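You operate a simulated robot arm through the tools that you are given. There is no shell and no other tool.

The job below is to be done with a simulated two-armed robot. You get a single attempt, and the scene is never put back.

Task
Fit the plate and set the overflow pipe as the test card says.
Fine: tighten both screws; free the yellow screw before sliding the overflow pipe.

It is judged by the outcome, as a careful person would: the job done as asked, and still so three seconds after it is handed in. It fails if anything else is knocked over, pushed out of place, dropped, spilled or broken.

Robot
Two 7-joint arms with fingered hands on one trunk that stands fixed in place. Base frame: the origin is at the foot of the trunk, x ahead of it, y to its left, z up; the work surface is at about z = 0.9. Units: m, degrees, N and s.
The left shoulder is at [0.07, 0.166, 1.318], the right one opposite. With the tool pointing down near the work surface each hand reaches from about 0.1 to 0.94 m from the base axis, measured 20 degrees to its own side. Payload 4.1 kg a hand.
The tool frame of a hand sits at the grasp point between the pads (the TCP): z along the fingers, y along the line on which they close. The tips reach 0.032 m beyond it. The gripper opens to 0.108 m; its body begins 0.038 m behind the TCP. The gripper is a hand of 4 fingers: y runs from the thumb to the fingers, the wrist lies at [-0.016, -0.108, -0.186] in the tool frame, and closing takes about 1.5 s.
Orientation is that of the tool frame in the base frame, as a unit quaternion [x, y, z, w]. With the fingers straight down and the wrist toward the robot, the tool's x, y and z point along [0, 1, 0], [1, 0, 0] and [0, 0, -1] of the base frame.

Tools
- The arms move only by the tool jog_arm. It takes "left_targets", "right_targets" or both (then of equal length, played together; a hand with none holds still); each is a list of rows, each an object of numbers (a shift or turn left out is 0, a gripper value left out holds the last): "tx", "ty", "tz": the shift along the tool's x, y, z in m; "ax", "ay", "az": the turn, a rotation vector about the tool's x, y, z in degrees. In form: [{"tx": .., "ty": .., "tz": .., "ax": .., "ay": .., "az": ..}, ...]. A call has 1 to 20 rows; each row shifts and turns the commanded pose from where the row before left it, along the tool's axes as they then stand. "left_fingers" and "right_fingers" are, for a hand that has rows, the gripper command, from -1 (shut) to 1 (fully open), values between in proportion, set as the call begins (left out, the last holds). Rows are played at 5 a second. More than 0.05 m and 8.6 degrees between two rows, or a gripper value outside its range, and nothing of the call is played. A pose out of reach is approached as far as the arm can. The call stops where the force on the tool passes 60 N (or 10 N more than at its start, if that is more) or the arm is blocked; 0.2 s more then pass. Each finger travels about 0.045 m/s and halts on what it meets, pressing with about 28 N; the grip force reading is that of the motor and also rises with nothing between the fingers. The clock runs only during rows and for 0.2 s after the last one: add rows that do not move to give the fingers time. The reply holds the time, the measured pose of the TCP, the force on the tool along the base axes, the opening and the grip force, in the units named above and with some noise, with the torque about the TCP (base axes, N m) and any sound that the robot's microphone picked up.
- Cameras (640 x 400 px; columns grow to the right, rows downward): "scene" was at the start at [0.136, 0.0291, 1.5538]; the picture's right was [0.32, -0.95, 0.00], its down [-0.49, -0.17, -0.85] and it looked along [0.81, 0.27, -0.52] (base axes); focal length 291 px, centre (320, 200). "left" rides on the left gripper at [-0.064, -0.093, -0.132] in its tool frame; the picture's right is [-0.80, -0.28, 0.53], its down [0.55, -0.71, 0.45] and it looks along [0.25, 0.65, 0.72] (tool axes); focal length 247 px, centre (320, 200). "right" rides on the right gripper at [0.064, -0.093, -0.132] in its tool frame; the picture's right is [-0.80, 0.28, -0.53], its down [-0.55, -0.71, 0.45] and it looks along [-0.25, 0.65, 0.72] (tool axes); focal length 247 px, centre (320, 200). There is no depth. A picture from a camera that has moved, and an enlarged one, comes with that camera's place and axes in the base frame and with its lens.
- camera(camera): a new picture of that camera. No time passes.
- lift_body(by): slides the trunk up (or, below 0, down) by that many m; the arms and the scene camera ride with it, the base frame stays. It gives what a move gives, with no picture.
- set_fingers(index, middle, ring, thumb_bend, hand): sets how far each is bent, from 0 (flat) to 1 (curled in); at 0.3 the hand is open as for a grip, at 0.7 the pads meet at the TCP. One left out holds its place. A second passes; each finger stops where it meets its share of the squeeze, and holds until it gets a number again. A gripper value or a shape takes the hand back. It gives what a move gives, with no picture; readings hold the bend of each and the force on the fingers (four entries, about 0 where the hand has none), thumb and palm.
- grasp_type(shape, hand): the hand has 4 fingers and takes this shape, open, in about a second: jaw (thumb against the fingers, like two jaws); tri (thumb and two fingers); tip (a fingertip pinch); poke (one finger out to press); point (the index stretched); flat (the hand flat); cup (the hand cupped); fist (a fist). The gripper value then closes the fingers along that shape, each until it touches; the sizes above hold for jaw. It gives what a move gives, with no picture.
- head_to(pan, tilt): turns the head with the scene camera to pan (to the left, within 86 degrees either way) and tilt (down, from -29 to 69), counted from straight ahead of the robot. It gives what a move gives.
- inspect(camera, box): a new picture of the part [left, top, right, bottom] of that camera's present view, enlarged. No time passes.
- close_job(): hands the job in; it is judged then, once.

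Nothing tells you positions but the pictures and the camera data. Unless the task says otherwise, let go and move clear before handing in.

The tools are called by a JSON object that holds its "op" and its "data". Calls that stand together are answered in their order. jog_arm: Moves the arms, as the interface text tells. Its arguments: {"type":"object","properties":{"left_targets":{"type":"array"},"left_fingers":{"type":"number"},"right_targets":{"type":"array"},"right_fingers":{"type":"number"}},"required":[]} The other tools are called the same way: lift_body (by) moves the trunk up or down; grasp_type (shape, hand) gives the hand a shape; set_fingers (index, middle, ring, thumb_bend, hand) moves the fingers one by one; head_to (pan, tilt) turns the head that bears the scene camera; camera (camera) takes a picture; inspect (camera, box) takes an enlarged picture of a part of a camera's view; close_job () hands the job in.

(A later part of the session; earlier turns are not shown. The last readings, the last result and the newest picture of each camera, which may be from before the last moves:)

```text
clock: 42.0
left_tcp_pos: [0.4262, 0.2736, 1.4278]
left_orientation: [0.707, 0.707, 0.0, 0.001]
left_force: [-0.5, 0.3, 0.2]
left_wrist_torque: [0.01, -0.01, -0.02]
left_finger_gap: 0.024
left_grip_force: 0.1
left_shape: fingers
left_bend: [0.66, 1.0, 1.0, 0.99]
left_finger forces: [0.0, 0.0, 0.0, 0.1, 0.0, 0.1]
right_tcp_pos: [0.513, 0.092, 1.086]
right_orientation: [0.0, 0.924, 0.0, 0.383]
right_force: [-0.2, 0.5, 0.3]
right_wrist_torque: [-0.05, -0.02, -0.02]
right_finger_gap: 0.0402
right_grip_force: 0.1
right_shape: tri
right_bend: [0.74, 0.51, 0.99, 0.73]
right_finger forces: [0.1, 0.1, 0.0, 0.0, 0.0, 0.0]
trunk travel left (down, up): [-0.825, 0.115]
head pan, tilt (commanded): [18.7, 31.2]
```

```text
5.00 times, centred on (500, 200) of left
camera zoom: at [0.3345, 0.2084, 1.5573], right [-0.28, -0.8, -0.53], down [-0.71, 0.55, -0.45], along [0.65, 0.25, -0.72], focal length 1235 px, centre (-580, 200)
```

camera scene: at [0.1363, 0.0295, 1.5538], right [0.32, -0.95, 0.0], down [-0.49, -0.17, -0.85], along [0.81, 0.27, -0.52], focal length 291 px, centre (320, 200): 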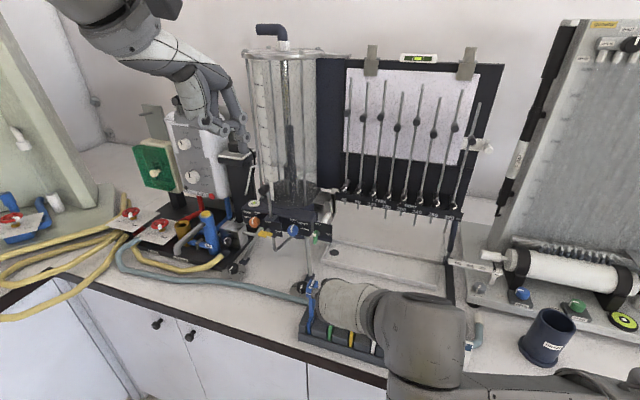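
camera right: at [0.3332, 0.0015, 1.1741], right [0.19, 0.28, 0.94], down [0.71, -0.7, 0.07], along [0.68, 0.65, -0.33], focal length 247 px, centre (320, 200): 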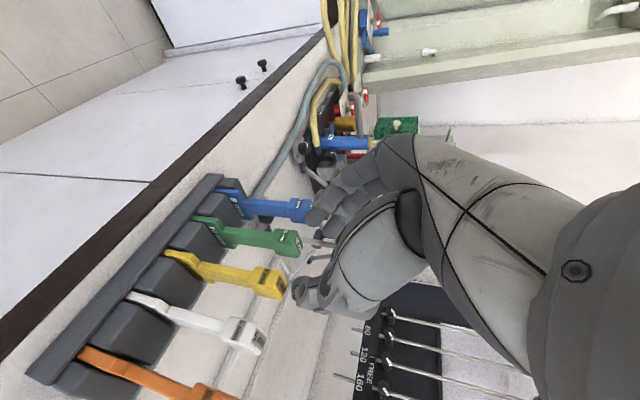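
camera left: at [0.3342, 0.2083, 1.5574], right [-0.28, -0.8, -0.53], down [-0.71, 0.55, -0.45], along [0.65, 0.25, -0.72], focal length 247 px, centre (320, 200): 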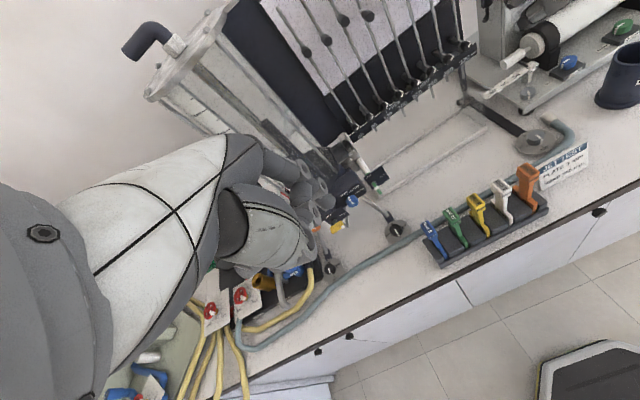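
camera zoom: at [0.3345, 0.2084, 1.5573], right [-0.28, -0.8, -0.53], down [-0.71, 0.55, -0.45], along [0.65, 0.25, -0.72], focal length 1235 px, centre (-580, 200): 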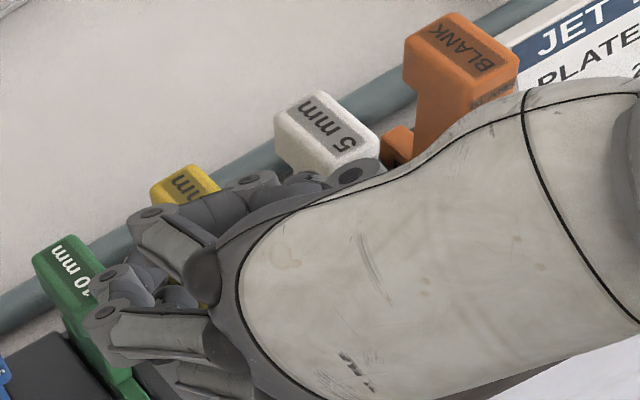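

Finger and thumb tips straddle the block symmetrically. I narrow the opening slightly for more clearance to the white handle and advance 3 cm.

{"op": "jog_arm", "data": {"right_targets": [{}, {}, {"tz": 0.01}, {"tz": 0.01}, {"tz": 0.01}], "right_fingers": -0.4}}

{"op": "inspect", "data": {"camera": "right", "box": [200, 170, 400, 310]}}

{"op": "inspect", "data": {"camera": "left", "box": [450, 160, 550, 240]}}

```text
clock: 43.2
left_tcp_pos: [0.4199, 0.2714, 1.428]
left_orientation: [0.707, 0.707, 0.002, 0.001]
left_force: [-0.6, -0.7, 0.3]
left_wrist_torque: [-0.02, -0.03, 0.02]
left_finger_gap: 0.0239
left_grip_force: 0.1
left_shape: fingers
left_bend: [0.66, 1.0, 1.0, 0.99]
left_finger forces: [0.1, 0.1, 0.0, 0.1, 0.0, 0.0]
right_tcp_pos: [0.5288, 0.0918, 1.0719]
right_orientation: [-0.001, 0.922, 0.004, 0.387]
right_force: [-7.1, -1.9, 30.5]
right_wrist_torque: [1.19, -0.57, 0.23]
right_finger_gap: 0.0336
right_grip_force: 0.0
right_shape: tri
right_bend: [0.74, 0.54, 0.99, 0.74]
right_finger forces: [0.1, 30.3, 0.0, 0.0, 0.0, 0.1]
trunk travel left (down, up): [-0.825, 0.115]
head pan, tilt (commanded): [18.7, 31.2]
```

```text
2.86 times, centred on (300, 240) of right
camera zoom: at [0.3897, -0.0016, 1.1157], right [0.18, 0.28, 0.94], down [0.71, -0.7, 0.07], along [0.69, 0.65, -0.32], focal length 706 px, centre (377, 86)
```

zoom: 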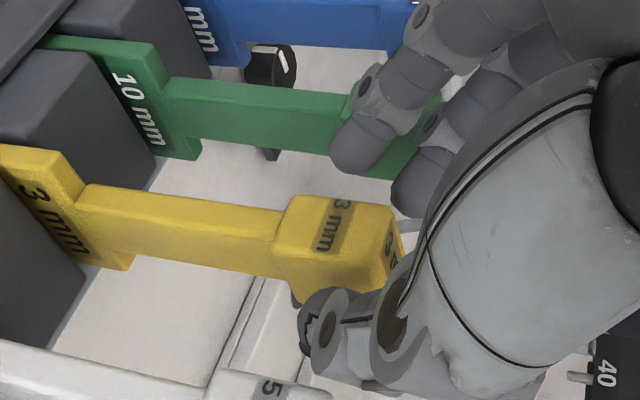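

```text
5.00 times, centred on (500, 200) of left
camera zoom: at [0.3273, 0.2066, 1.5598], right [-0.28, -0.8, -0.53], down [-0.7, 0.55, -0.45], along [0.65, 0.25, -0.72], focal length 1235 px, centre (-580, 200)
```

zoom: 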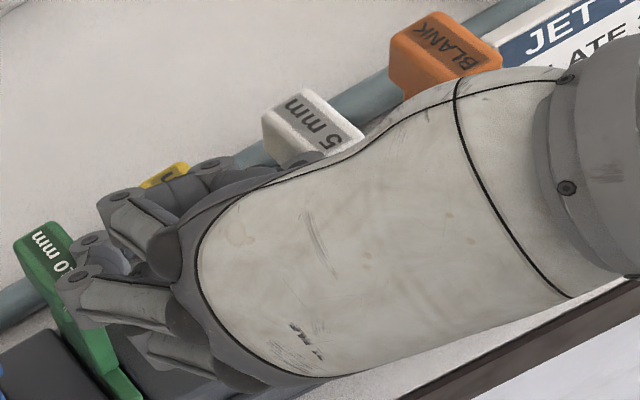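

The middle finger met the green handle (30 N), so I back off at once and re-check.

{"op": "jog_arm", "data": {"right_targets": [{"tz": -0.015}, {"tz": -0.02}]}}

{"op": "inspect", "data": {"camera": "right", "box": [160, 150, 420, 330]}}

{"op": "inspect", "data": {"camera": "left", "box": [420, 150, 560, 270]}}

{"op": "camera", "data": {"camera": "scene"}}

```text
clock: 43.8
left_tcp_pos: [0.4252, 0.2728, 1.426]
left_orientation: [0.707, 0.707, 0.0, 0.0]
left_force: [-0.4, 0.6, 0.4]
left_wrist_torque: [0.02, -0.02, -0.01]
left_finger_gap: 0.0245
left_grip_force: 0.1
left_shape: fingers
left_bend: [0.66, 1.0, 1.0, 0.99]
left_finger forces: [0.1, 0.0, 0.0, 0.0, 0.0, 0.0]
right_tcp_pos: [0.5086, 0.0904, 1.0884]
right_orientation: [0.0, 0.924, -0.001, 0.383]
right_force: [-1.1, 0.2, 0.7]
right_wrist_torque: [-0.02, -0.02, 0.01]
right_finger_gap: 0.0327
right_grip_force: 0.1
right_shape: tri
right_bend: [0.74, 0.54, 0.99, 0.74]
right_finger forces: [0.1, 0.0, 0.0, 0.0, 0.0, 0.1]
trunk travel left (down, up): [-0.825, 0.115]
head pan, tilt (commanded): [18.7, 31.2]
```

```text
2.22 times, centred on (290, 240) of right
camera zoom: at [0.3689, -0.0016, 1.1357], right [0.19, 0.28, 0.94], down [0.7, -0.71, 0.07], along [0.68, 0.65, -0.33], focal length 549 px, centre (387, 111)
```

zoom: 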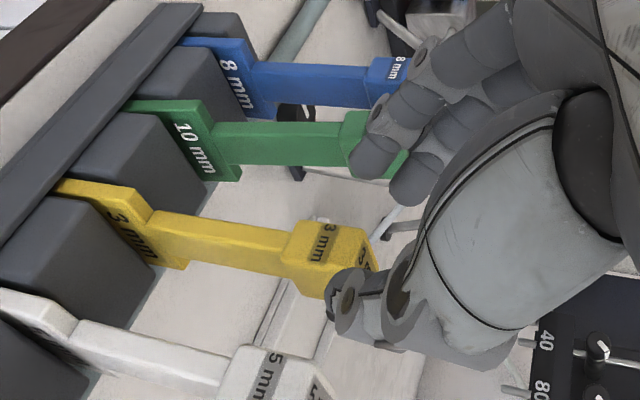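

```text
3.33 times, centred on (490, 210) of left
camera zoom: at [0.3328, 0.2085, 1.5575], right [-0.28, -0.8, -0.53], down [-0.71, 0.55, -0.45], along [0.65, 0.25, -0.72], focal length 823 px, centre (-247, 167)
```

zoom: 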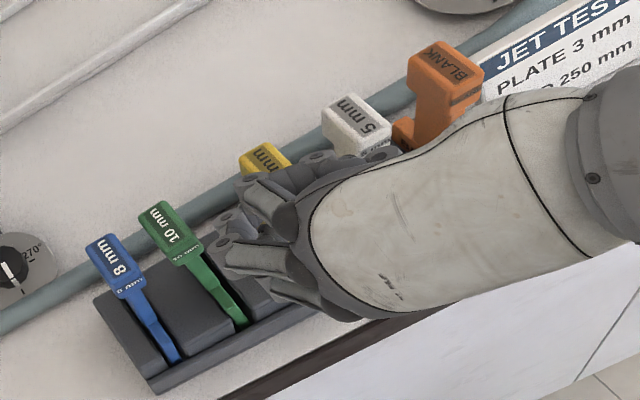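

```text
taken
camera scene: at [0.1343, 0.0291, 1.5537], right [0.32, -0.95, 0.0], down [-0.49, -0.17, -0.86], along [0.81, 0.27, -0.52], focal length 291 px, centre (320, 200)
```

scene: 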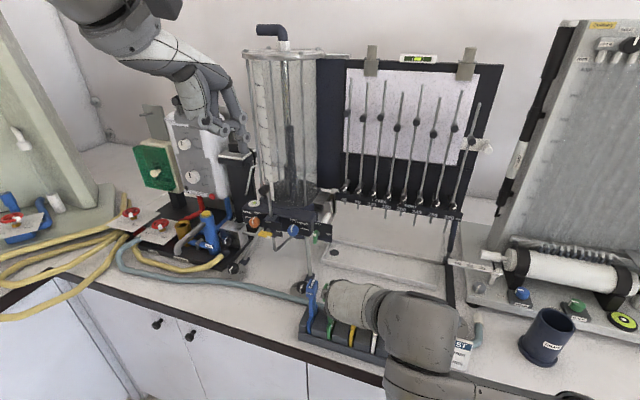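

The rack and green handle look undisturbed. I back off further and switch to the fingertip-pinch shape so only index and thumb go in.

{"op": "jog_arm", "data": {"right_targets": [{"tz": -0.02}, {"tz": -0.02}]}}

{"op": "grasp_type", "data": {"hand": "right", "shape": "tip"}}

{"op": "jog_arm", "data": {"right_targets": [{}, {}, {}, {}, {}, {}], "right_fingers": -0.36}}

{"op": "inspect", "data": {"camera": "right", "box": [160, 150, 420, 330]}}

{"op": "inspect", "data": {"camera": "left", "box": [440, 160, 560, 260]}}

```text
clock: 44.4
left_tcp_pos: [0.4244, 0.2724, 1.4274]
left_orientation: [0.707, 0.707, -0.001, 0.0]
left_force: [-1.0, 0.5, -0.2]
left_wrist_torque: [0.0, -0.02, 0.02]
left_finger_gap: 0.0242
left_grip_force: 0.1
left_shape: fingers
left_bend: [0.66, 1.0, 1.0, 0.99]
left_finger forces: [0.1, 0.0, 0.0, 0.0, 0.0, 0.0]
right_tcp_pos: [0.4801, 0.0922, 1.1177]
right_orientation: [0.0, 0.924, -0.001, 0.382]
right_force: [0.4, 1.0, 0.2]
right_wrist_torque: [-0.02, 0.0, 0.0]
right_finger_gap: 0.0325
right_grip_force: 0.1
right_shape: tri
right_bend: [0.74, 0.54, 0.99, 0.74]
right_finger forces: [0.0, 0.0, 0.1, 0.0, 0.0, 0.1]
trunk travel left (down, up): [-0.825, 0.115]
head pan, tilt (commanded): [18.7, 31.2]
```

```text
clock: 45.3
left_tcp_pos: [0.4275, 0.2727, 1.4267]
left_orientation: [0.707, 0.707, -0.001, 0.0]
left_force: [-0.1, 0.6, -0.1]
left_wrist_torque: [0.02, -0.01, 0.03]
left_finger_gap: 0.0239
left_grip_force: 0.1
left_shape: fingers
left_bend: [0.66, 1.0, 1.0, 0.99]
left_finger forces: [0.0, 0.0, 0.1, 0.0, 0.1, 0.1]
right_tcp_pos: [0.4808, 0.0929, 1.118]
right_orientation: [0.0, 0.924, 0.0, 0.382]
right_force: [0.6, 0.0, 0.7]
right_wrist_torque: [0.0, 0.01, 0.03]
right_finger_gap: 0.1075
right_grip_force: 0.1
right_shape: tip
right_bend: [0.3, 0.98, 0.99, 0.3]
right_finger forces: [0.0, 0.0, 0.0, 0.0, 0.0, 0.0]
trunk travel left (down, up): [-0.825, 0.115]
head pan, tilt (commanded): [18.7, 31.2]
```

```text
clock: 46.7
left_tcp_pos: [0.4275, 0.2724, 1.4264]
left_orientation: [0.707, 0.707, 0.0, 0.0]
left_force: [0.4, 0.2, 0.3]
left_wrist_torque: [-0.01, 0.01, 0.0]
left_finger_gap: 0.0239
left_grip_force: 0.0
left_shape: fingers
left_bend: [0.66, 1.0, 1.0, 0.99]
left_finger forces: [0.0, 0.0, 0.0, 0.1, 0.0, 0.0]
right_tcp_pos: [0.4811, 0.0939, 1.1182]
right_orientation: [0.0, 0.924, 0.0, 0.383]
right_force: [-0.7, 0.5, -0.6]
right_wrist_torque: [0.0, 0.01, -0.02]
right_finger_gap: 0.0353
right_grip_force: 0.1
right_shape: tip
right_bend: [0.73, 0.98, 0.99, 0.74]
right_finger forces: [0.0, 0.0, 0.0, 0.0, 0.0, 0.0]
trunk travel left (down, up): [-0.825, 0.115]
head pan, tilt (commanded): [18.7, 31.2]
```

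```text
2.22 times, centred on (290, 240) of right
camera zoom: at [0.3417, 0.0001, 1.1643], right [0.19, 0.28, 0.94], down [0.71, -0.71, 0.07], along [0.68, 0.65, -0.33], focal length 549 px, centre (387, 111)
```

zoom: 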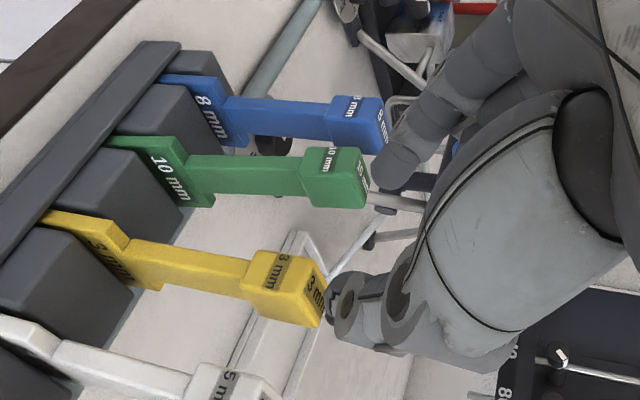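

```text
4.00 times, centred on (500, 210) of left
camera zoom: at [0.3344, 0.2086, 1.5573], right [-0.28, -0.8, -0.53], down [-0.71, 0.55, -0.45], along [0.65, 0.25, -0.72], focal length 988 px, centre (-400, 160)
```

zoom: 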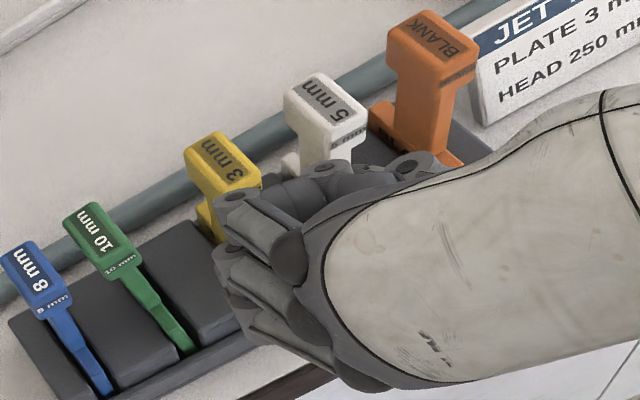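

Now only index and thumb protrude, symmetric about the block. I correct 2.5 mm to the right and advance in stages.

{"op": "jog_arm", "data": {"right_targets": [{"ty": -0.0025, "tz": 0.02}, {"tz": 0.02}, {"tz": 0.02}]}}

{"op": "inspect", "data": {"camera": "right", "box": [160, 150, 420, 330]}}

{"op": "inspect", "data": {"camera": "left", "box": [440, 160, 560, 260]}}

```text
clock: 47.5
left_tcp_pos: [0.427, 0.2715, 1.4261]
left_orientation: [0.708, 0.706, 0.0, 0.0]
left_force: [-0.8, 0.8, -0.1]
left_wrist_torque: [-0.04, -0.02, 0.02]
left_finger_gap: 0.0239
left_grip_force: 0.1
left_shape: fingers
left_bend: [0.66, 1.0, 1.0, 0.99]
left_finger forces: [0.1, 0.1, 0.0, 0.0, 0.0, 0.0]
right_tcp_pos: [0.524, 0.0904, 1.0761]
right_orientation: [-0.001, 0.924, 0.001, 0.382]
right_force: [0.2, 0.2, 0.5]
right_wrist_torque: [0.03, 0.02, 0.0]
right_finger_gap: 0.0352
right_grip_force: 0.0
right_shape: tip
right_bend: [0.73, 0.98, 0.99, 0.74]
right_finger forces: [0.1, 0.1, 0.0, 0.0, 0.1, 0.0]
trunk travel left (down, up): [-0.825, 0.115]
head pan, tilt (commanded): [18.7, 31.2]
```

```text
2.22 times, centred on (290, 240) of right
camera zoom: at [0.3852, -0.0027, 1.1224], right [0.19, 0.28, 0.94], down [0.71, -0.71, 0.07], along [0.68, 0.65, -0.33], focal length 549 px, centre (387, 111)
```

zoom: 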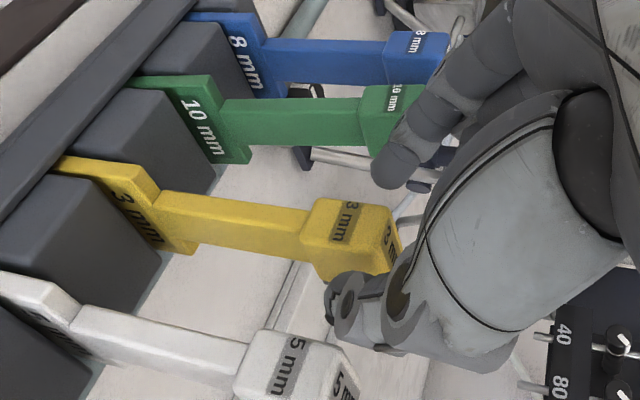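

```text
4.00 times, centred on (500, 210) of left
camera zoom: at [0.3347, 0.2087, 1.5572], right [-0.28, -0.8, -0.53], down [-0.71, 0.55, -0.45], along [0.65, 0.25, -0.72], focal length 988 px, centre (-400, 160)
```

zoom: 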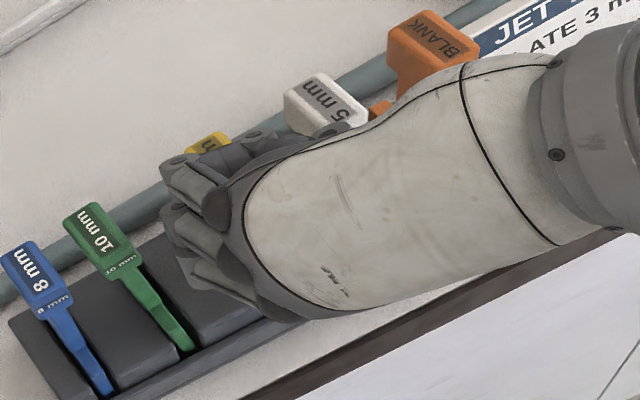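

{"op": "jog_arm", "data": {"right_targets": [{"tz": 0.008}, {"tz": 0.008}]}}

{"op": "inspect", "data": {"camera": "right", "box": [200, 170, 400, 310]}}

{"op": "inspect", "data": {"camera": "left", "box": [460, 170, 540, 240]}}

```text
clock: 48.1
left_tcp_pos: [0.4256, 0.2724, 1.4268]
left_orientation: [0.707, 0.707, 0.0, 0.001]
left_force: [0.1, -0.5, 0.0]
left_wrist_torque: [-0.01, 0.01, 0.0]
left_finger_gap: 0.0239
left_grip_force: 0.0
left_shape: fingers
left_bend: [0.66, 1.0, 1.0, 0.99]
left_finger forces: [0.0, 0.0, 0.1, 0.1, 0.0, 0.1]
right_tcp_pos: [0.5358, 0.0891, 1.0643]
right_orientation: [0.0, 0.924, 0.0, 0.383]
right_force: [0.1, -0.3, 0.7]
right_wrist_torque: [-0.01, 0.03, 0.0]
right_finger_gap: 0.0353
right_grip_force: 0.0
right_shape: tip
right_bend: [0.73, 0.98, 0.99, 0.74]
right_finger forces: [0.0, 0.1, 0.0, 0.1, 0.0, 0.0]
trunk travel left (down, up): [-0.825, 0.115]
head pan, tilt (commanded): [18.7, 31.2]
```

```text
2.86 times, centred on (300, 240) of right
camera zoom: at [0.396, -0.0029, 1.1114], right [0.19, 0.28, 0.94], down [0.7, -0.71, 0.07], along [0.68, 0.65, -0.33], focal length 706 px, centre (377, 86)
```

zoom: 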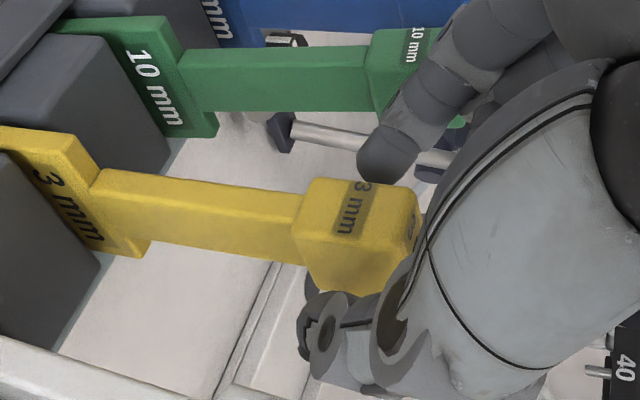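

```text
5.71 times, centred on (500, 205) of left
camera zoom: at [0.3347, 0.2085, 1.5572], right [-0.28, -0.8, -0.53], down [-0.71, 0.55, -0.45], along [0.65, 0.25, -0.72], focal length 1411 px, centre (-709, 171)
```

zoom: 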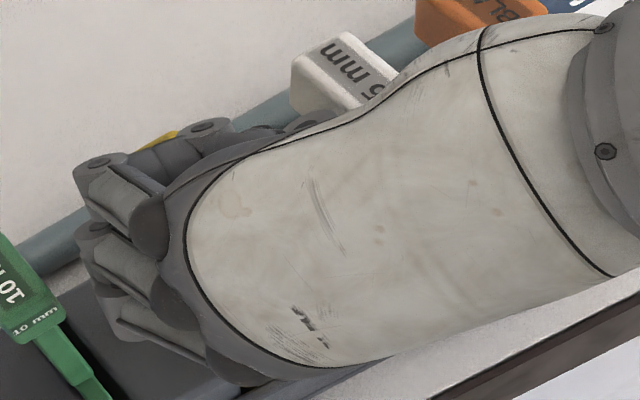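

No contact yet and the block sits between thumb and index. I advance 13 mm more, then close gently.

{"op": "jog_arm", "data": {"right_targets": [{"tz": 0.007}, {"tz": 0.006}]}}

{"op": "inspect", "data": {"camera": "right", "box": [200, 170, 400, 310]}}

```text
clock: 48.7
left_tcp_pos: [0.4269, 0.2722, 1.4265]
left_orientation: [0.707, 0.707, 0.0, 0.0]
left_force: [0.3, -0.6, -0.5]
left_wrist_torque: [0.01, -0.06, 0.03]
left_finger_gap: 0.0241
left_grip_force: 0.0
left_shape: fingers
left_bend: [0.66, 1.0, 1.0, 0.99]
left_finger forces: [0.0, 0.1, 0.0, 0.0, 0.1, 0.0]
right_tcp_pos: [0.543, 0.0901, 1.0557]
right_orientation: [0.001, 0.924, 0.0, 0.382]
right_force: [0.3, 0.0, -0.5]
right_wrist_torque: [-0.01, 0.01, -0.02]
right_finger_gap: 0.0351
right_grip_force: 0.0
right_shape: tip
right_bend: [0.73, 0.98, 0.99, 0.74]
right_finger forces: [0.1, 0.0, 0.0, 0.1, 0.0, 0.0]
trunk travel left (down, up): [-0.825, 0.115]
head pan, tilt (commanded): [18.7, 31.2]
```

```text
2.86 times, centred on (300, 240) of right
camera zoom: at [0.4052, -0.0024, 1.1023], right [0.19, 0.28, 0.94], down [0.71, -0.71, 0.07], along [0.68, 0.65, -0.33], focal length 706 px, centre (377, 86)
```

zoom: 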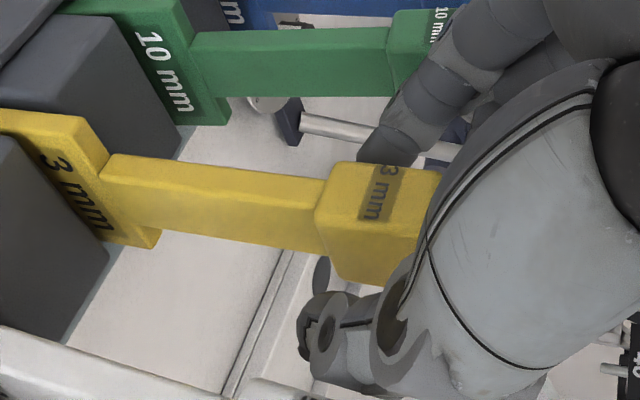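

The block is between the pads. I close the pinch.

{"op": "jog_arm", "data": {"right_targets": [{}, {}, {}, {}, {}, {}, {}], "right_fingers": -1}}

{"op": "inspect", "data": {"camera": "right", "box": [200, 170, 400, 310]}}

{"op": "inspect", "data": {"camera": "left", "box": [440, 160, 560, 260]}}

```text
clock: 50.3
left_tcp_pos: [0.4267, 0.2729, 1.4257]
left_orientation: [0.708, 0.707, 0.0, -0.001]
left_force: [0.1, 0.2, 0.4]
left_wrist_torque: [-0.04, -0.04, 0.01]
left_finger_gap: 0.0239
left_grip_force: 0.1
left_shape: fingers
left_bend: [0.66, 1.0, 1.0, 0.99]
left_finger forces: [0.1, 0.0, 0.0, 0.1, 0.1, 0.1]
right_tcp_pos: [0.5441, 0.0906, 1.0573]
right_orientation: [0.0, 0.924, -0.001, 0.382]
right_force: [0.8, -0.4, 0.1]
right_wrist_torque: [0.01, 0.01, 0.03]
right_finger_gap: 0.0149
right_grip_force: 27.9
right_shape: tip
right_bend: [0.72, 1.0, 1.0, 0.74]
right_finger forces: [25.2, 0.0, 0.1, 0.0, 25.0, 0.0]
trunk travel left (down, up): [-0.825, 0.115]
head pan, tilt (commanded): [18.7, 31.2]
```

```text
2.86 times, centred on (300, 240) of right
camera zoom: at [0.4049, -0.0023, 1.1023], right [0.19, 0.28, 0.94], down [0.71, -0.71, 0.07], along [0.68, 0.65, -0.33], focal length 706 px, centre (377, 86)
```

zoom: 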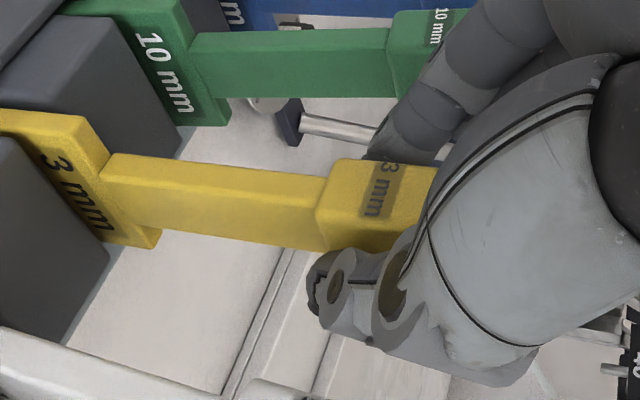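

```text
4.00 times, centred on (500, 210) of left
camera zoom: at [0.3345, 0.2086, 1.5573], right [-0.28, -0.8, -0.53], down [-0.71, 0.55, -0.45], along [0.65, 0.25, -0.72], focal length 988 px, centre (-400, 160)
```

zoom: 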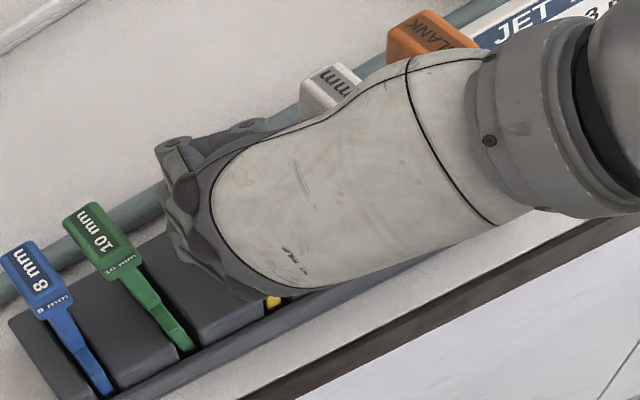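

The plate is gripped (25 N each side). I lift it straight up a few centimetres and check it slides out cleanly.

{"op": "jog_arm", "data": {"right_targets": [{"tx": -0.01061, "tz": -0.01061}, {"tx": -0.01061, "tz": -0.01061}, {"tx": -0.01061, "tz": -0.01061}, {"tx": -0.01061, "tz": -0.01061}]}}

{"op": "camera", "data": {"camera": "right"}}

{"op": "inspect", "data": {"camera": "left", "box": [420, 150, 560, 270]}}

```text
clock: 51.3
left_tcp_pos: [0.4273, 0.2735, 1.4271]
left_orientation: [0.707, 0.707, -0.001, 0.0]
left_force: [-0.9, 0.3, -0.3]
left_wrist_torque: [0.0, 0.0, 0.01]
left_finger_gap: 0.0236
left_grip_force: 0.0
left_shape: fingers
left_bend: [0.66, 1.0, 1.0, 0.99]
left_finger forces: [0.1, 0.0, 0.0, 0.1, 0.0, 0.0]
right_tcp_pos: [0.5434, 0.0921, 1.1162]
right_orientation: [0.0, 0.924, 0.0, 0.383]
right_force: [0.3, 0.3, -1.4]
right_wrist_torque: [-0.01, 0.0, -0.01]
right_finger_gap: 0.015
right_grip_force: 28.1
right_shape: tip
right_bend: [0.72, 1.0, 1.0, 0.74]
right_finger forces: [25.1, 0.0, 0.0, 0.0, 25.2, 0.0]
trunk travel left (down, up): [-0.825, 0.115]
head pan, tilt (commanded): [18.7, 31.2]
```

```text
taken
camera right: at [0.404, -0.0017, 1.1622], right [0.19, 0.28, 0.94], down [0.71, -0.71, 0.07], along [0.68, 0.65, -0.33], focal length 247 px, centre (320, 200)
```

right: 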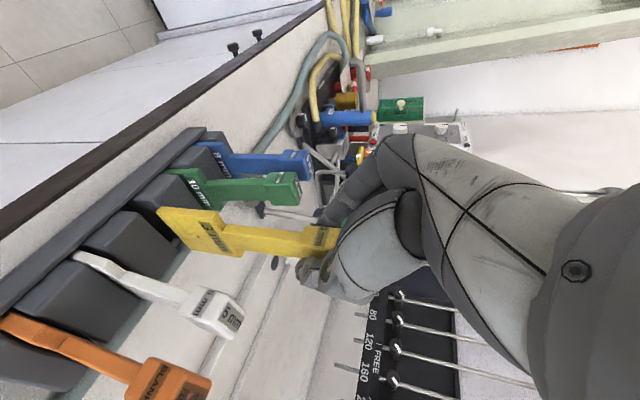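

```text
3.33 times, centred on (490, 210) of left
camera zoom: at [0.3345, 0.2088, 1.5572], right [-0.28, -0.8, -0.53], down [-0.71, 0.55, -0.45], along [0.65, 0.25, -0.72], focal length 823 px, centre (-247, 167)
```

zoom: 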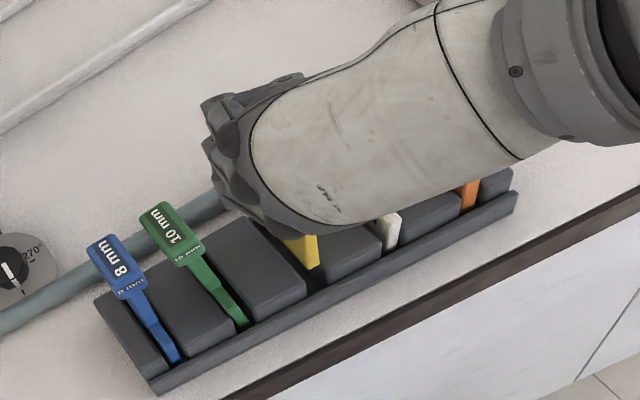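

The plate is coming out cleanly. I lift it well clear of the rack.

{"op": "jog_arm", "data": {"right_targets": [{"tx": -0.02475, "tz": -0.02475}, {"tx": -0.02475, "tz": -0.02475}, {"tx": -0.02475, "tz": -0.02475}, {"tx": -0.02475, "tz": -0.02475}, {"tx": -0.02475, "tz": -0.02475}, {"tx": -0.02475, "tz": -0.02475}]}}

{"op": "camera", "data": {"camera": "right"}}

{"op": "inspect", "data": {"camera": "right", "box": [120, 170, 400, 330]}}

{"op": "camera", "data": {"camera": "scene"}}

{"op": "camera", "data": {"camera": "left"}}

```text
clock: 52.7
left_tcp_pos: [0.4261, 0.2734, 1.4255]
left_orientation: [0.707, 0.707, 0.0, 0.0]
left_force: [0.3, -0.1, 0.0]
left_wrist_torque: [0.0, -0.01, 0.03]
left_finger_gap: 0.0239
left_grip_force: 0.1
left_shape: fingers
left_bend: [0.66, 1.0, 1.0, 0.99]
left_finger forces: [0.1, 0.0, 0.0, 0.0, 0.0, 0.0]
right_tcp_pos: [0.5431, 0.0896, 1.328]
right_orientation: [0.001, 0.924, 0.0, 0.383]
right_force: [0.0, -0.1, -0.6]
right_wrist_torque: [0.01, 0.01, 0.02]
right_finger_gap: 0.0151
right_grip_force: 27.8
right_shape: tip
right_bend: [0.72, 1.0, 1.0, 0.74]
right_finger forces: [25.1, 0.1, 0.0, 0.0, 25.0, 0.1]
trunk travel left (down, up): [-0.825, 0.115]
head pan, tilt (commanded): [18.7, 31.2]
```

```text
taken
camera right: at [0.4041, -0.0028, 1.374], right [0.19, 0.28, 0.94], down [0.71, -0.71, 0.07], along [0.68, 0.65, -0.33], focal length 247 px, centre (320, 200)
```

right: 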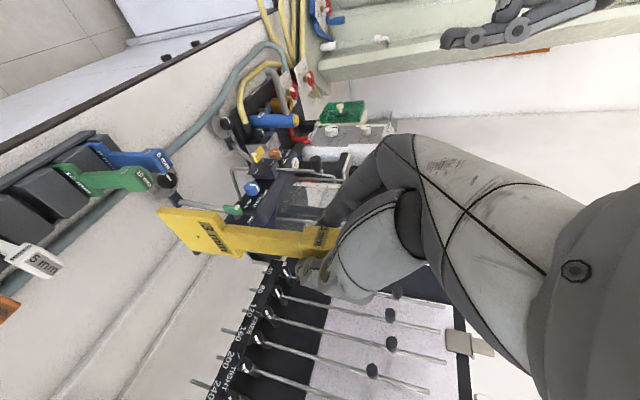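

```text
2.29 times, centred on (260, 250) of right
camera zoom: at [0.4041, -0.0028, 1.374], right [0.19, 0.28, 0.94], down [0.71, -0.71, 0.07], along [0.68, 0.65, -0.33], focal length 564 px, centre (457, 86)
```

zoom: 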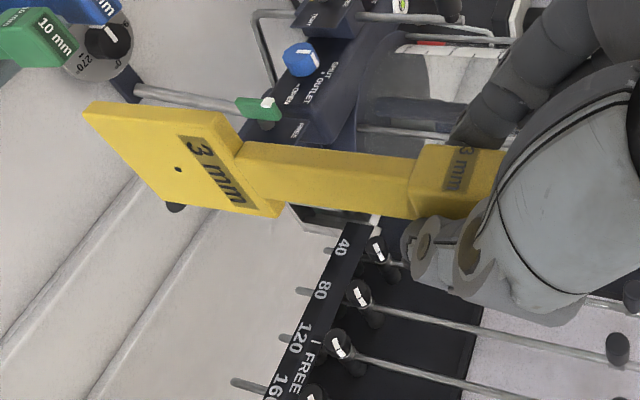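

```text
taken
camera scene: at [0.1354, 0.0293, 1.5538], right [0.32, -0.95, 0.0], down [-0.49, -0.17, -0.86], along [0.81, 0.27, -0.52], focal length 291 px, centre (320, 200)
```

scene: 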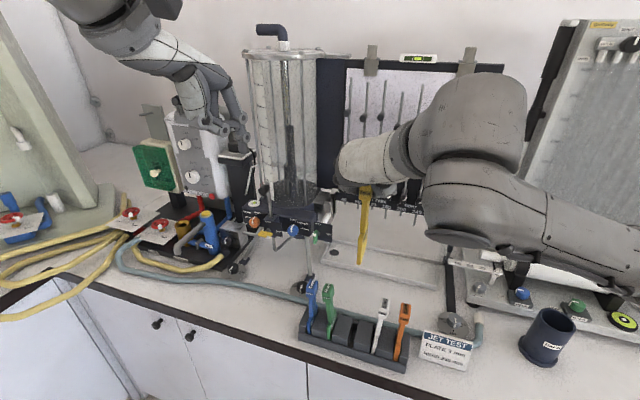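

```text
taken
camera left: at [0.3339, 0.2088, 1.5573], right [-0.28, -0.8, -0.53], down [-0.71, 0.55, -0.45], along [0.65, 0.25, -0.72], focal length 247 px, centre (320, 200)
```

left: 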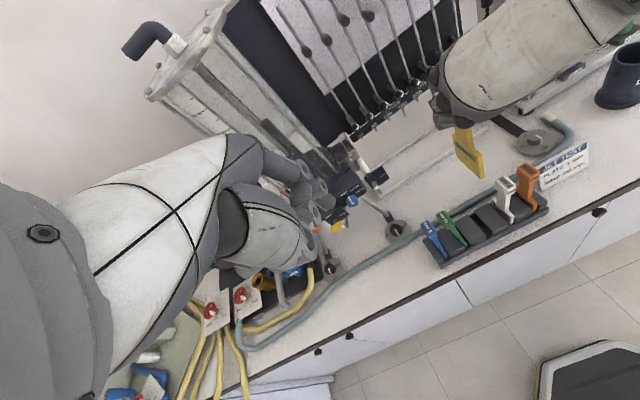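

The 3 mm plate hangs vertically from the pinch. I zoom in to measure its bottom edge before carrying it to the slot.

{"op": "inspect", "data": {"camera": "scene", "box": [320, 160, 420, 280]}}

{"op": "inspect", "data": {"camera": "left", "box": [420, 70, 520, 200]}}

{"op": "inspect", "data": {"camera": "right", "box": [140, 180, 300, 290]}}

{"op": "inspect", "data": {"camera": "scene", "box": [310, 180, 350, 215]}}

```text
3.33 times, centred on (370, 220) of scene
camera zoom: at [0.1354, 0.0293, 1.5538], right [0.32, -0.95, 0.0], down [-0.49, -0.17, -0.86], along [0.81, 0.27, -0.52], focal length 970 px, centre (153, 133)
```

zoom: 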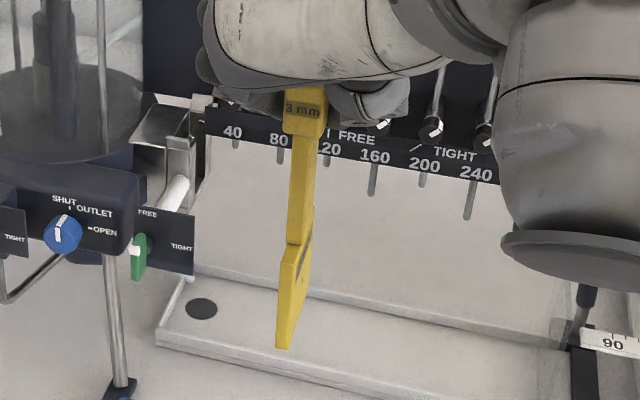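

```text
3.08 times, centred on (470, 135) of left
camera zoom: at [0.3339, 0.2088, 1.5573], right [-0.28, -0.8, -0.53], down [-0.71, 0.55, -0.45], along [0.65, 0.25, -0.72], focal length 760 px, centre (-142, 400)
```

zoom: 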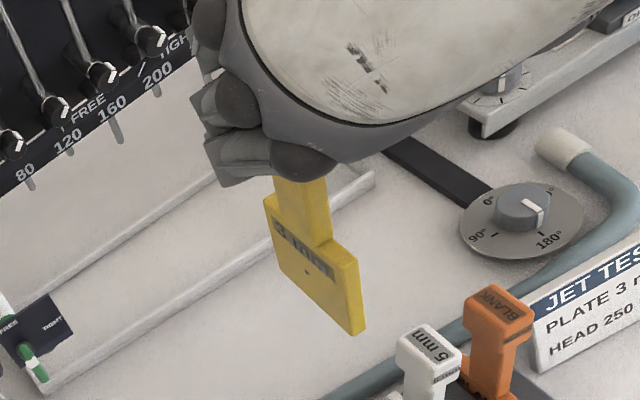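

```text
3.64 times, centred on (220, 235) of right
camera zoom: at [0.4041, -0.0028, 1.374], right [0.19, 0.28, 0.94], down [0.71, -0.71, 0.07], along [0.68, 0.65, -0.33], focal length 898 px, centre (684, 73)
```

zoom: 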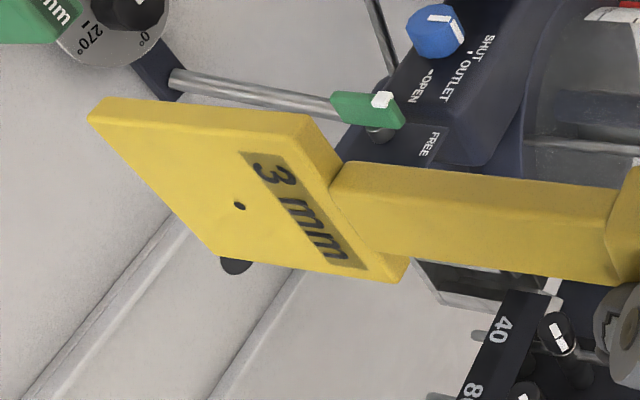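

```text
11.43 times, centred on (330, 198) of scene
camera zoom: at [0.1354, 0.0293, 1.5538], right [0.32, -0.95, 0.0], down [-0.49, -0.17, -0.86], along [0.81, 0.27, -0.52], focal length 3325 px, centre (206, 229)
```

zoom: 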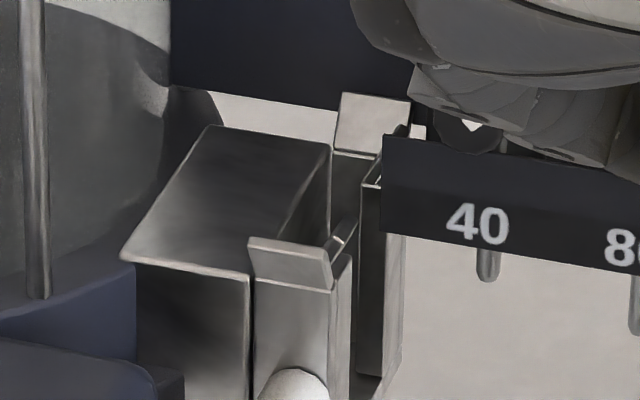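

I have the plate well measured relative to the hand. Next I bring the left hand's camera forward to a lower viewpoint facing the slot, to locate the slot accurately.

{"op": "jog_arm", "data": {"left_targets": [{"tx": 0.0176, "ty": 0.0248, "tz": 0.0252}, {"tx": 0.0176, "ty": 0.0248, "tz": 0.0252}, {"tx": 0.0176, "ty": 0.0248, "tz": 0.0252}, {"tx": 0.0176, "ty": 0.0248, "tz": 0.0252}, {"tx": 0.0176, "ty": 0.0248, "tz": 0.0252}, {"ax": -7.5}, {"ax": -7.5}, {"ax": -7.5}, {"ax": -7.5}, {"ax": -7.5}, {"ax": -7.5}]}}

{"op": "camera", "data": {"camera": "left"}}

{"op": "inspect", "data": {"camera": "left", "box": [420, 180, 520, 260]}}

{"op": "inspect", "data": {"camera": "scene", "box": [300, 170, 360, 215]}}

```text
clock: 55.1
left_tcp_pos: [0.5504, 0.3601, 1.2995]
left_orientation: [0.653, 0.654, 0.271, 0.271]
left_force: [-0.2, 0.9, 0.1]
left_wrist_torque: [-0.01, 0.03, -0.02]
left_finger_gap: 0.0241
left_grip_force: 0.0
left_shape: fingers
left_bend: [0.66, 1.0, 1.0, 0.99]
left_finger forces: [0.0, 0.1, 0.0, 0.0, 0.1, 0.0]
right_tcp_pos: [0.5442, 0.0883, 1.3272]
right_orientation: [0.0, 0.924, 0.0, 0.382]
right_force: [0.0, 0.2, -0.9]
right_wrist_torque: [-0.02, -0.02, 0.01]
right_finger_gap: 0.015
right_grip_force: 27.5
right_shape: tip
right_bend: [0.72, 1.0, 1.0, 0.74]
right_finger forces: [25.0, 0.0, 0.0, 0.0, 25.0, 0.0]
trunk travel left (down, up): [-0.825, 0.115]
head pan, tilt (commanded): [18.7, 31.2]
```

```text
taken
camera left: at [0.3924, 0.2966, 1.3271], right [0.18, -0.8, -0.58], down [-0.18, 0.55, -0.82], along [0.97, 0.25, -0.05], focal length 247 px, centre (320, 200)
```

left: 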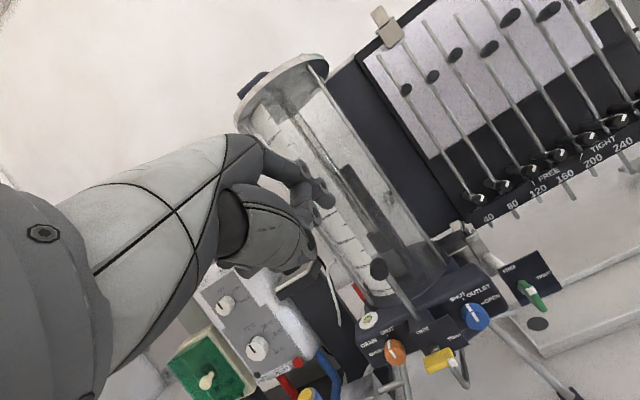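

```text
5.00 times, centred on (470, 220) of left
camera zoom: at [0.3924, 0.2966, 1.3271], right [0.18, -0.8, -0.58], down [-0.18, 0.55, -0.82], along [0.97, 0.25, -0.05], focal length 1235 px, centre (-430, 100)
```

zoom: 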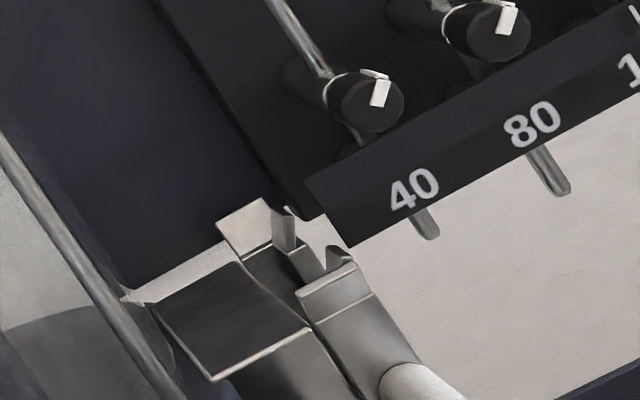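

```text
8.89 times, centred on (330, 192) of scene
camera zoom: at [0.1365, 0.0289, 1.5538], right [0.32, -0.95, 0.0], down [-0.49, -0.17, -0.85], along [0.81, 0.27, -0.52], focal length 2586 px, centre (231, 267)
```

zoom: 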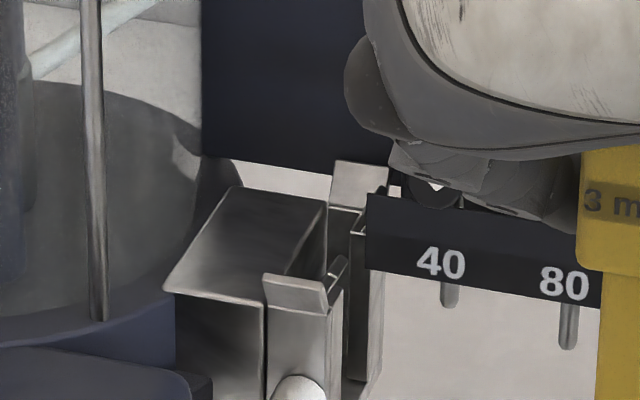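

I have located the slot: centre about (0.838, 0.2335), lips at z≈1.128, with the tank rod just to its left and needle "40" to its right. I carry the plate toward it at a safe height.

{"op": "jog_arm", "data": {"right_targets": [{"tx": -0.02316, "ty": 0.02383, "tz": 0.02316}, {"tx": -0.02316, "ty": 0.02383, "tz": 0.02316}, {"tx": -0.02316, "ty": 0.02383, "tz": 0.02316}, {"tx": -0.02316, "ty": 0.02383, "tz": 0.02316}, {"tx": -0.02316, "ty": 0.02383, "tz": 0.02316}, {"tx": -0.02316, "ty": 0.02383, "tz": 0.02316}]}}

{"op": "camera", "data": {"camera": "left"}}

{"op": "inspect", "data": {"camera": "scene", "box": [260, 100, 400, 230]}}

{"op": "camera", "data": {"camera": "right"}}

```text
clock: 56.5
left_tcp_pos: [0.5504, 0.3642, 1.2995]
left_orientation: [0.653, 0.654, 0.271, 0.27]
left_force: [0.0, 1.2, 0.4]
left_wrist_torque: [0.0, 0.02, -0.02]
left_finger_gap: 0.0239
left_grip_force: 0.1
left_shape: fingers
left_bend: [0.66, 1.0, 1.0, 0.99]
left_finger forces: [0.0, 0.0, 0.0, 0.0, 0.0, 0.1]
right_tcp_pos: [0.7389, 0.2346, 1.3267]
right_orientation: [-0.001, 0.924, -0.001, 0.383]
right_force: [0.4, 1.3, -0.8]
right_wrist_torque: [-0.01, 0.04, 0.02]
right_finger_gap: 0.0148
right_grip_force: 28.5
right_shape: tip
right_bend: [0.72, 1.0, 1.0, 0.74]
right_finger forces: [25.1, 0.0, 0.1, 0.1, 25.1, 0.1]
trunk travel left (down, up): [-0.825, 0.115]
head pan, tilt (commanded): [18.7, 31.2]
```

```text
taken
camera left: at [0.3929, 0.2988, 1.3266], right [0.18, -0.8, -0.58], down [-0.18, 0.55, -0.82], along [0.97, 0.25, -0.05], focal length 247 px, centre (320, 200)
```

left: 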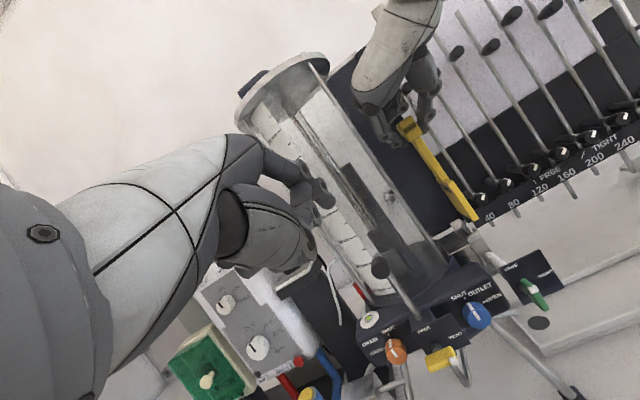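

```text
3.08 times, centred on (330, 165) of scene
camera zoom: at [0.1366, 0.0314, 1.5537], right [0.32, -0.95, 0.0], down [-0.49, -0.17, -0.85], along [0.81, 0.27, -0.52], focal length 895 px, centre (289, 308)
```

zoom: 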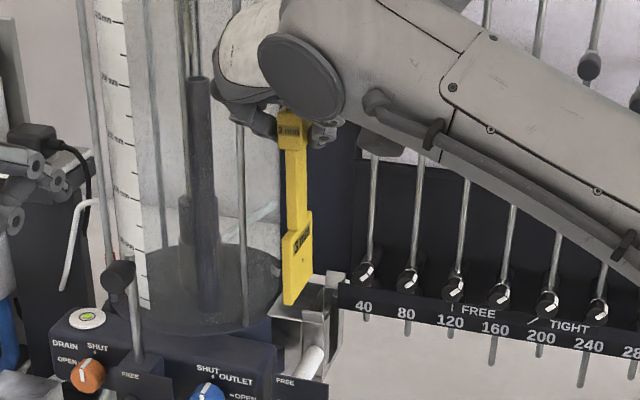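

```text
taken
camera right: at [0.601, 0.141, 1.3728], right [0.19, 0.29, 0.94], down [0.71, -0.71, 0.07], along [0.68, 0.65, -0.33], focal length 247 px, centre (320, 200)
```

right: 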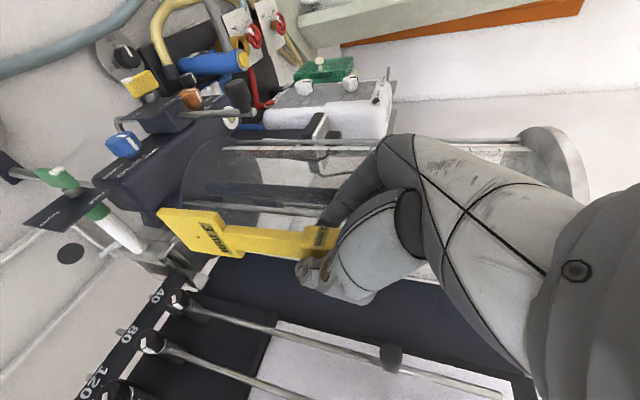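

The plate is now just short of the slot. I look closely at it from the left and scene cameras.

{"op": "inspect", "data": {"camera": "left", "box": [380, 100, 540, 260]}}

{"op": "inspect", "data": {"camera": "scene", "box": [300, 160, 360, 215]}}

{"op": "inspect", "data": {"camera": "right", "box": [120, 180, 320, 310]}}

```text
2.50 times, centred on (460, 180) of left
camera zoom: at [0.3929, 0.2988, 1.3266], right [0.18, -0.8, -0.58], down [-0.18, 0.55, -0.82], along [0.97, 0.25, -0.05], focal length 617 px, centre (-30, 250)
```

zoom: 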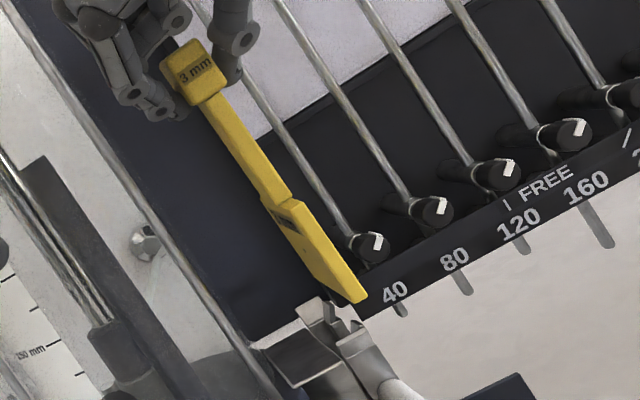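

```text
7.27 times, centred on (330, 188) of scene
camera zoom: at [0.1366, 0.0314, 1.5537], right [0.32, -0.95, 0.0], down [-0.49, -0.17, -0.85], along [0.81, 0.27, -0.52], focal length 2116 px, centre (247, 291)
```

zoom: 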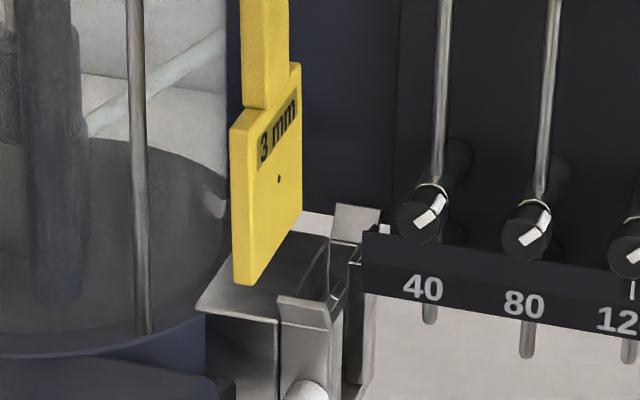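

```text
3.08 times, centred on (220, 245) of right
camera zoom: at [0.601, 0.141, 1.3728], right [0.19, 0.29, 0.94], down [0.71, -0.71, 0.07], along [0.68, 0.65, -0.33], focal length 760 px, centre (628, 62)
```

zoom: 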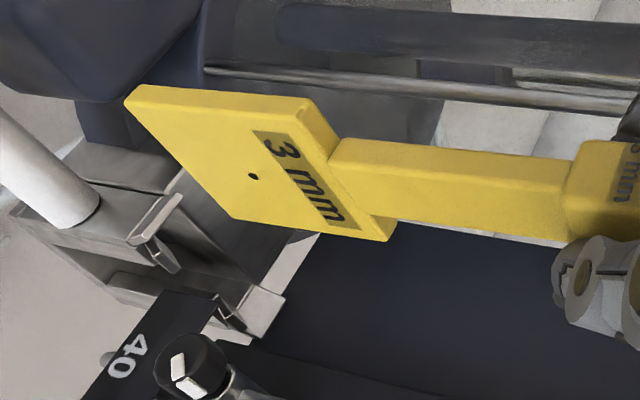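

From scene+left views the plate's bottom is level at z≈1.177, centre (0.758, 0.232); the slot centre is (0.840, 0.2335). I move halfway forward and check hand clearance to the tank rod.

{"op": "jog_arm", "data": {"right_targets": [{"tx": -0.0145, "ty": 0.0015, "tz": 0.0145}, {"tx": -0.0145, "tz": 0.0145}]}}

{"op": "inspect", "data": {"camera": "left", "box": [340, 40, 540, 260]}}

{"op": "inspect", "data": {"camera": "scene", "box": [280, 110, 360, 215]}}

{"op": "inspect", "data": {"camera": "right", "box": [120, 150, 400, 310]}}

```text
clock: 57.1
left_tcp_pos: [0.5525, 0.3637, 1.2988]
left_orientation: [0.652, 0.654, 0.271, 0.271]
left_force: [0.5, -0.4, -1.0]
left_wrist_torque: [-0.04, 0.0, -0.05]
left_finger_gap: 0.0238
left_grip_force: 0.0
left_shape: fingers
left_bend: [0.66, 1.0, 1.0, 0.99]
left_finger forces: [0.1, 0.0, 0.0, 0.0, 0.1, 0.1]
right_tcp_pos: [0.7823, 0.2372, 1.3272]
right_orientation: [0.0, 0.924, 0.0, 0.382]
right_force: [0.3, 0.2, -1.2]
right_wrist_torque: [0.0, 0.03, -0.01]
right_finger_gap: 0.0151
right_grip_force: 27.9
right_shape: tip
right_bend: [0.72, 1.0, 1.0, 0.74]
right_finger forces: [25.1, 0.0, 0.0, 0.0, 24.9, 0.0]
trunk travel left (down, up): [-0.825, 0.115]
head pan, tilt (commanded): [18.7, 31.2]
```

```text
1.82 times, centred on (440, 150) of left
camera zoom: at [0.3931, 0.2986, 1.3266], right [0.18, -0.8, -0.58], down [-0.18, 0.55, -0.82], along [0.97, 0.25, -0.05], focal length 449 px, centre (102, 291)
```

zoom: 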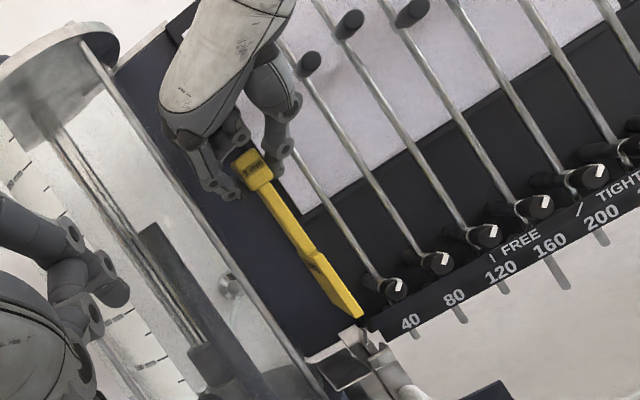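

```text
3.81 times, centred on (320, 162) of scene
camera zoom: at [0.1369, 0.031, 1.5536], right [0.32, -0.95, 0.0], down [-0.49, -0.17, -0.85], along [0.81, 0.27, -0.52], focal length 1108 px, centre (320, 343)
```

zoom: 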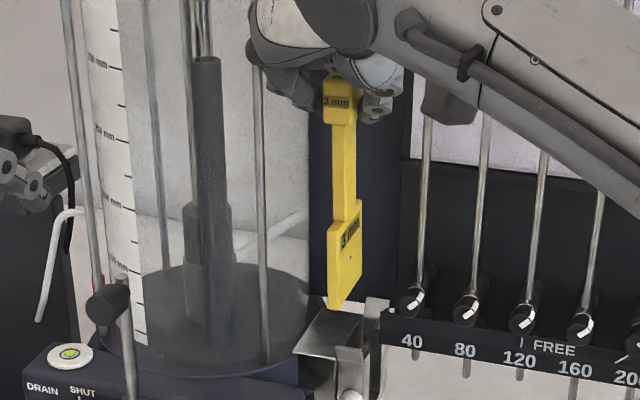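

```text
2.29 times, centred on (260, 230) of right
camera zoom: at [0.6435, 0.144, 1.372], right [0.19, 0.28, 0.94], down [0.71, -0.71, 0.07], along [0.68, 0.65, -0.33], focal length 564 px, centre (457, 131)
```

zoom: 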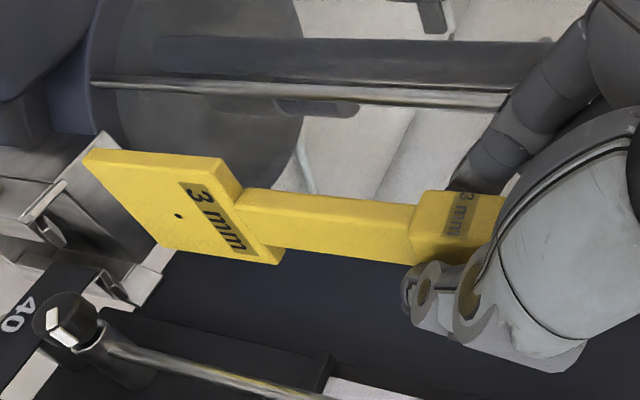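

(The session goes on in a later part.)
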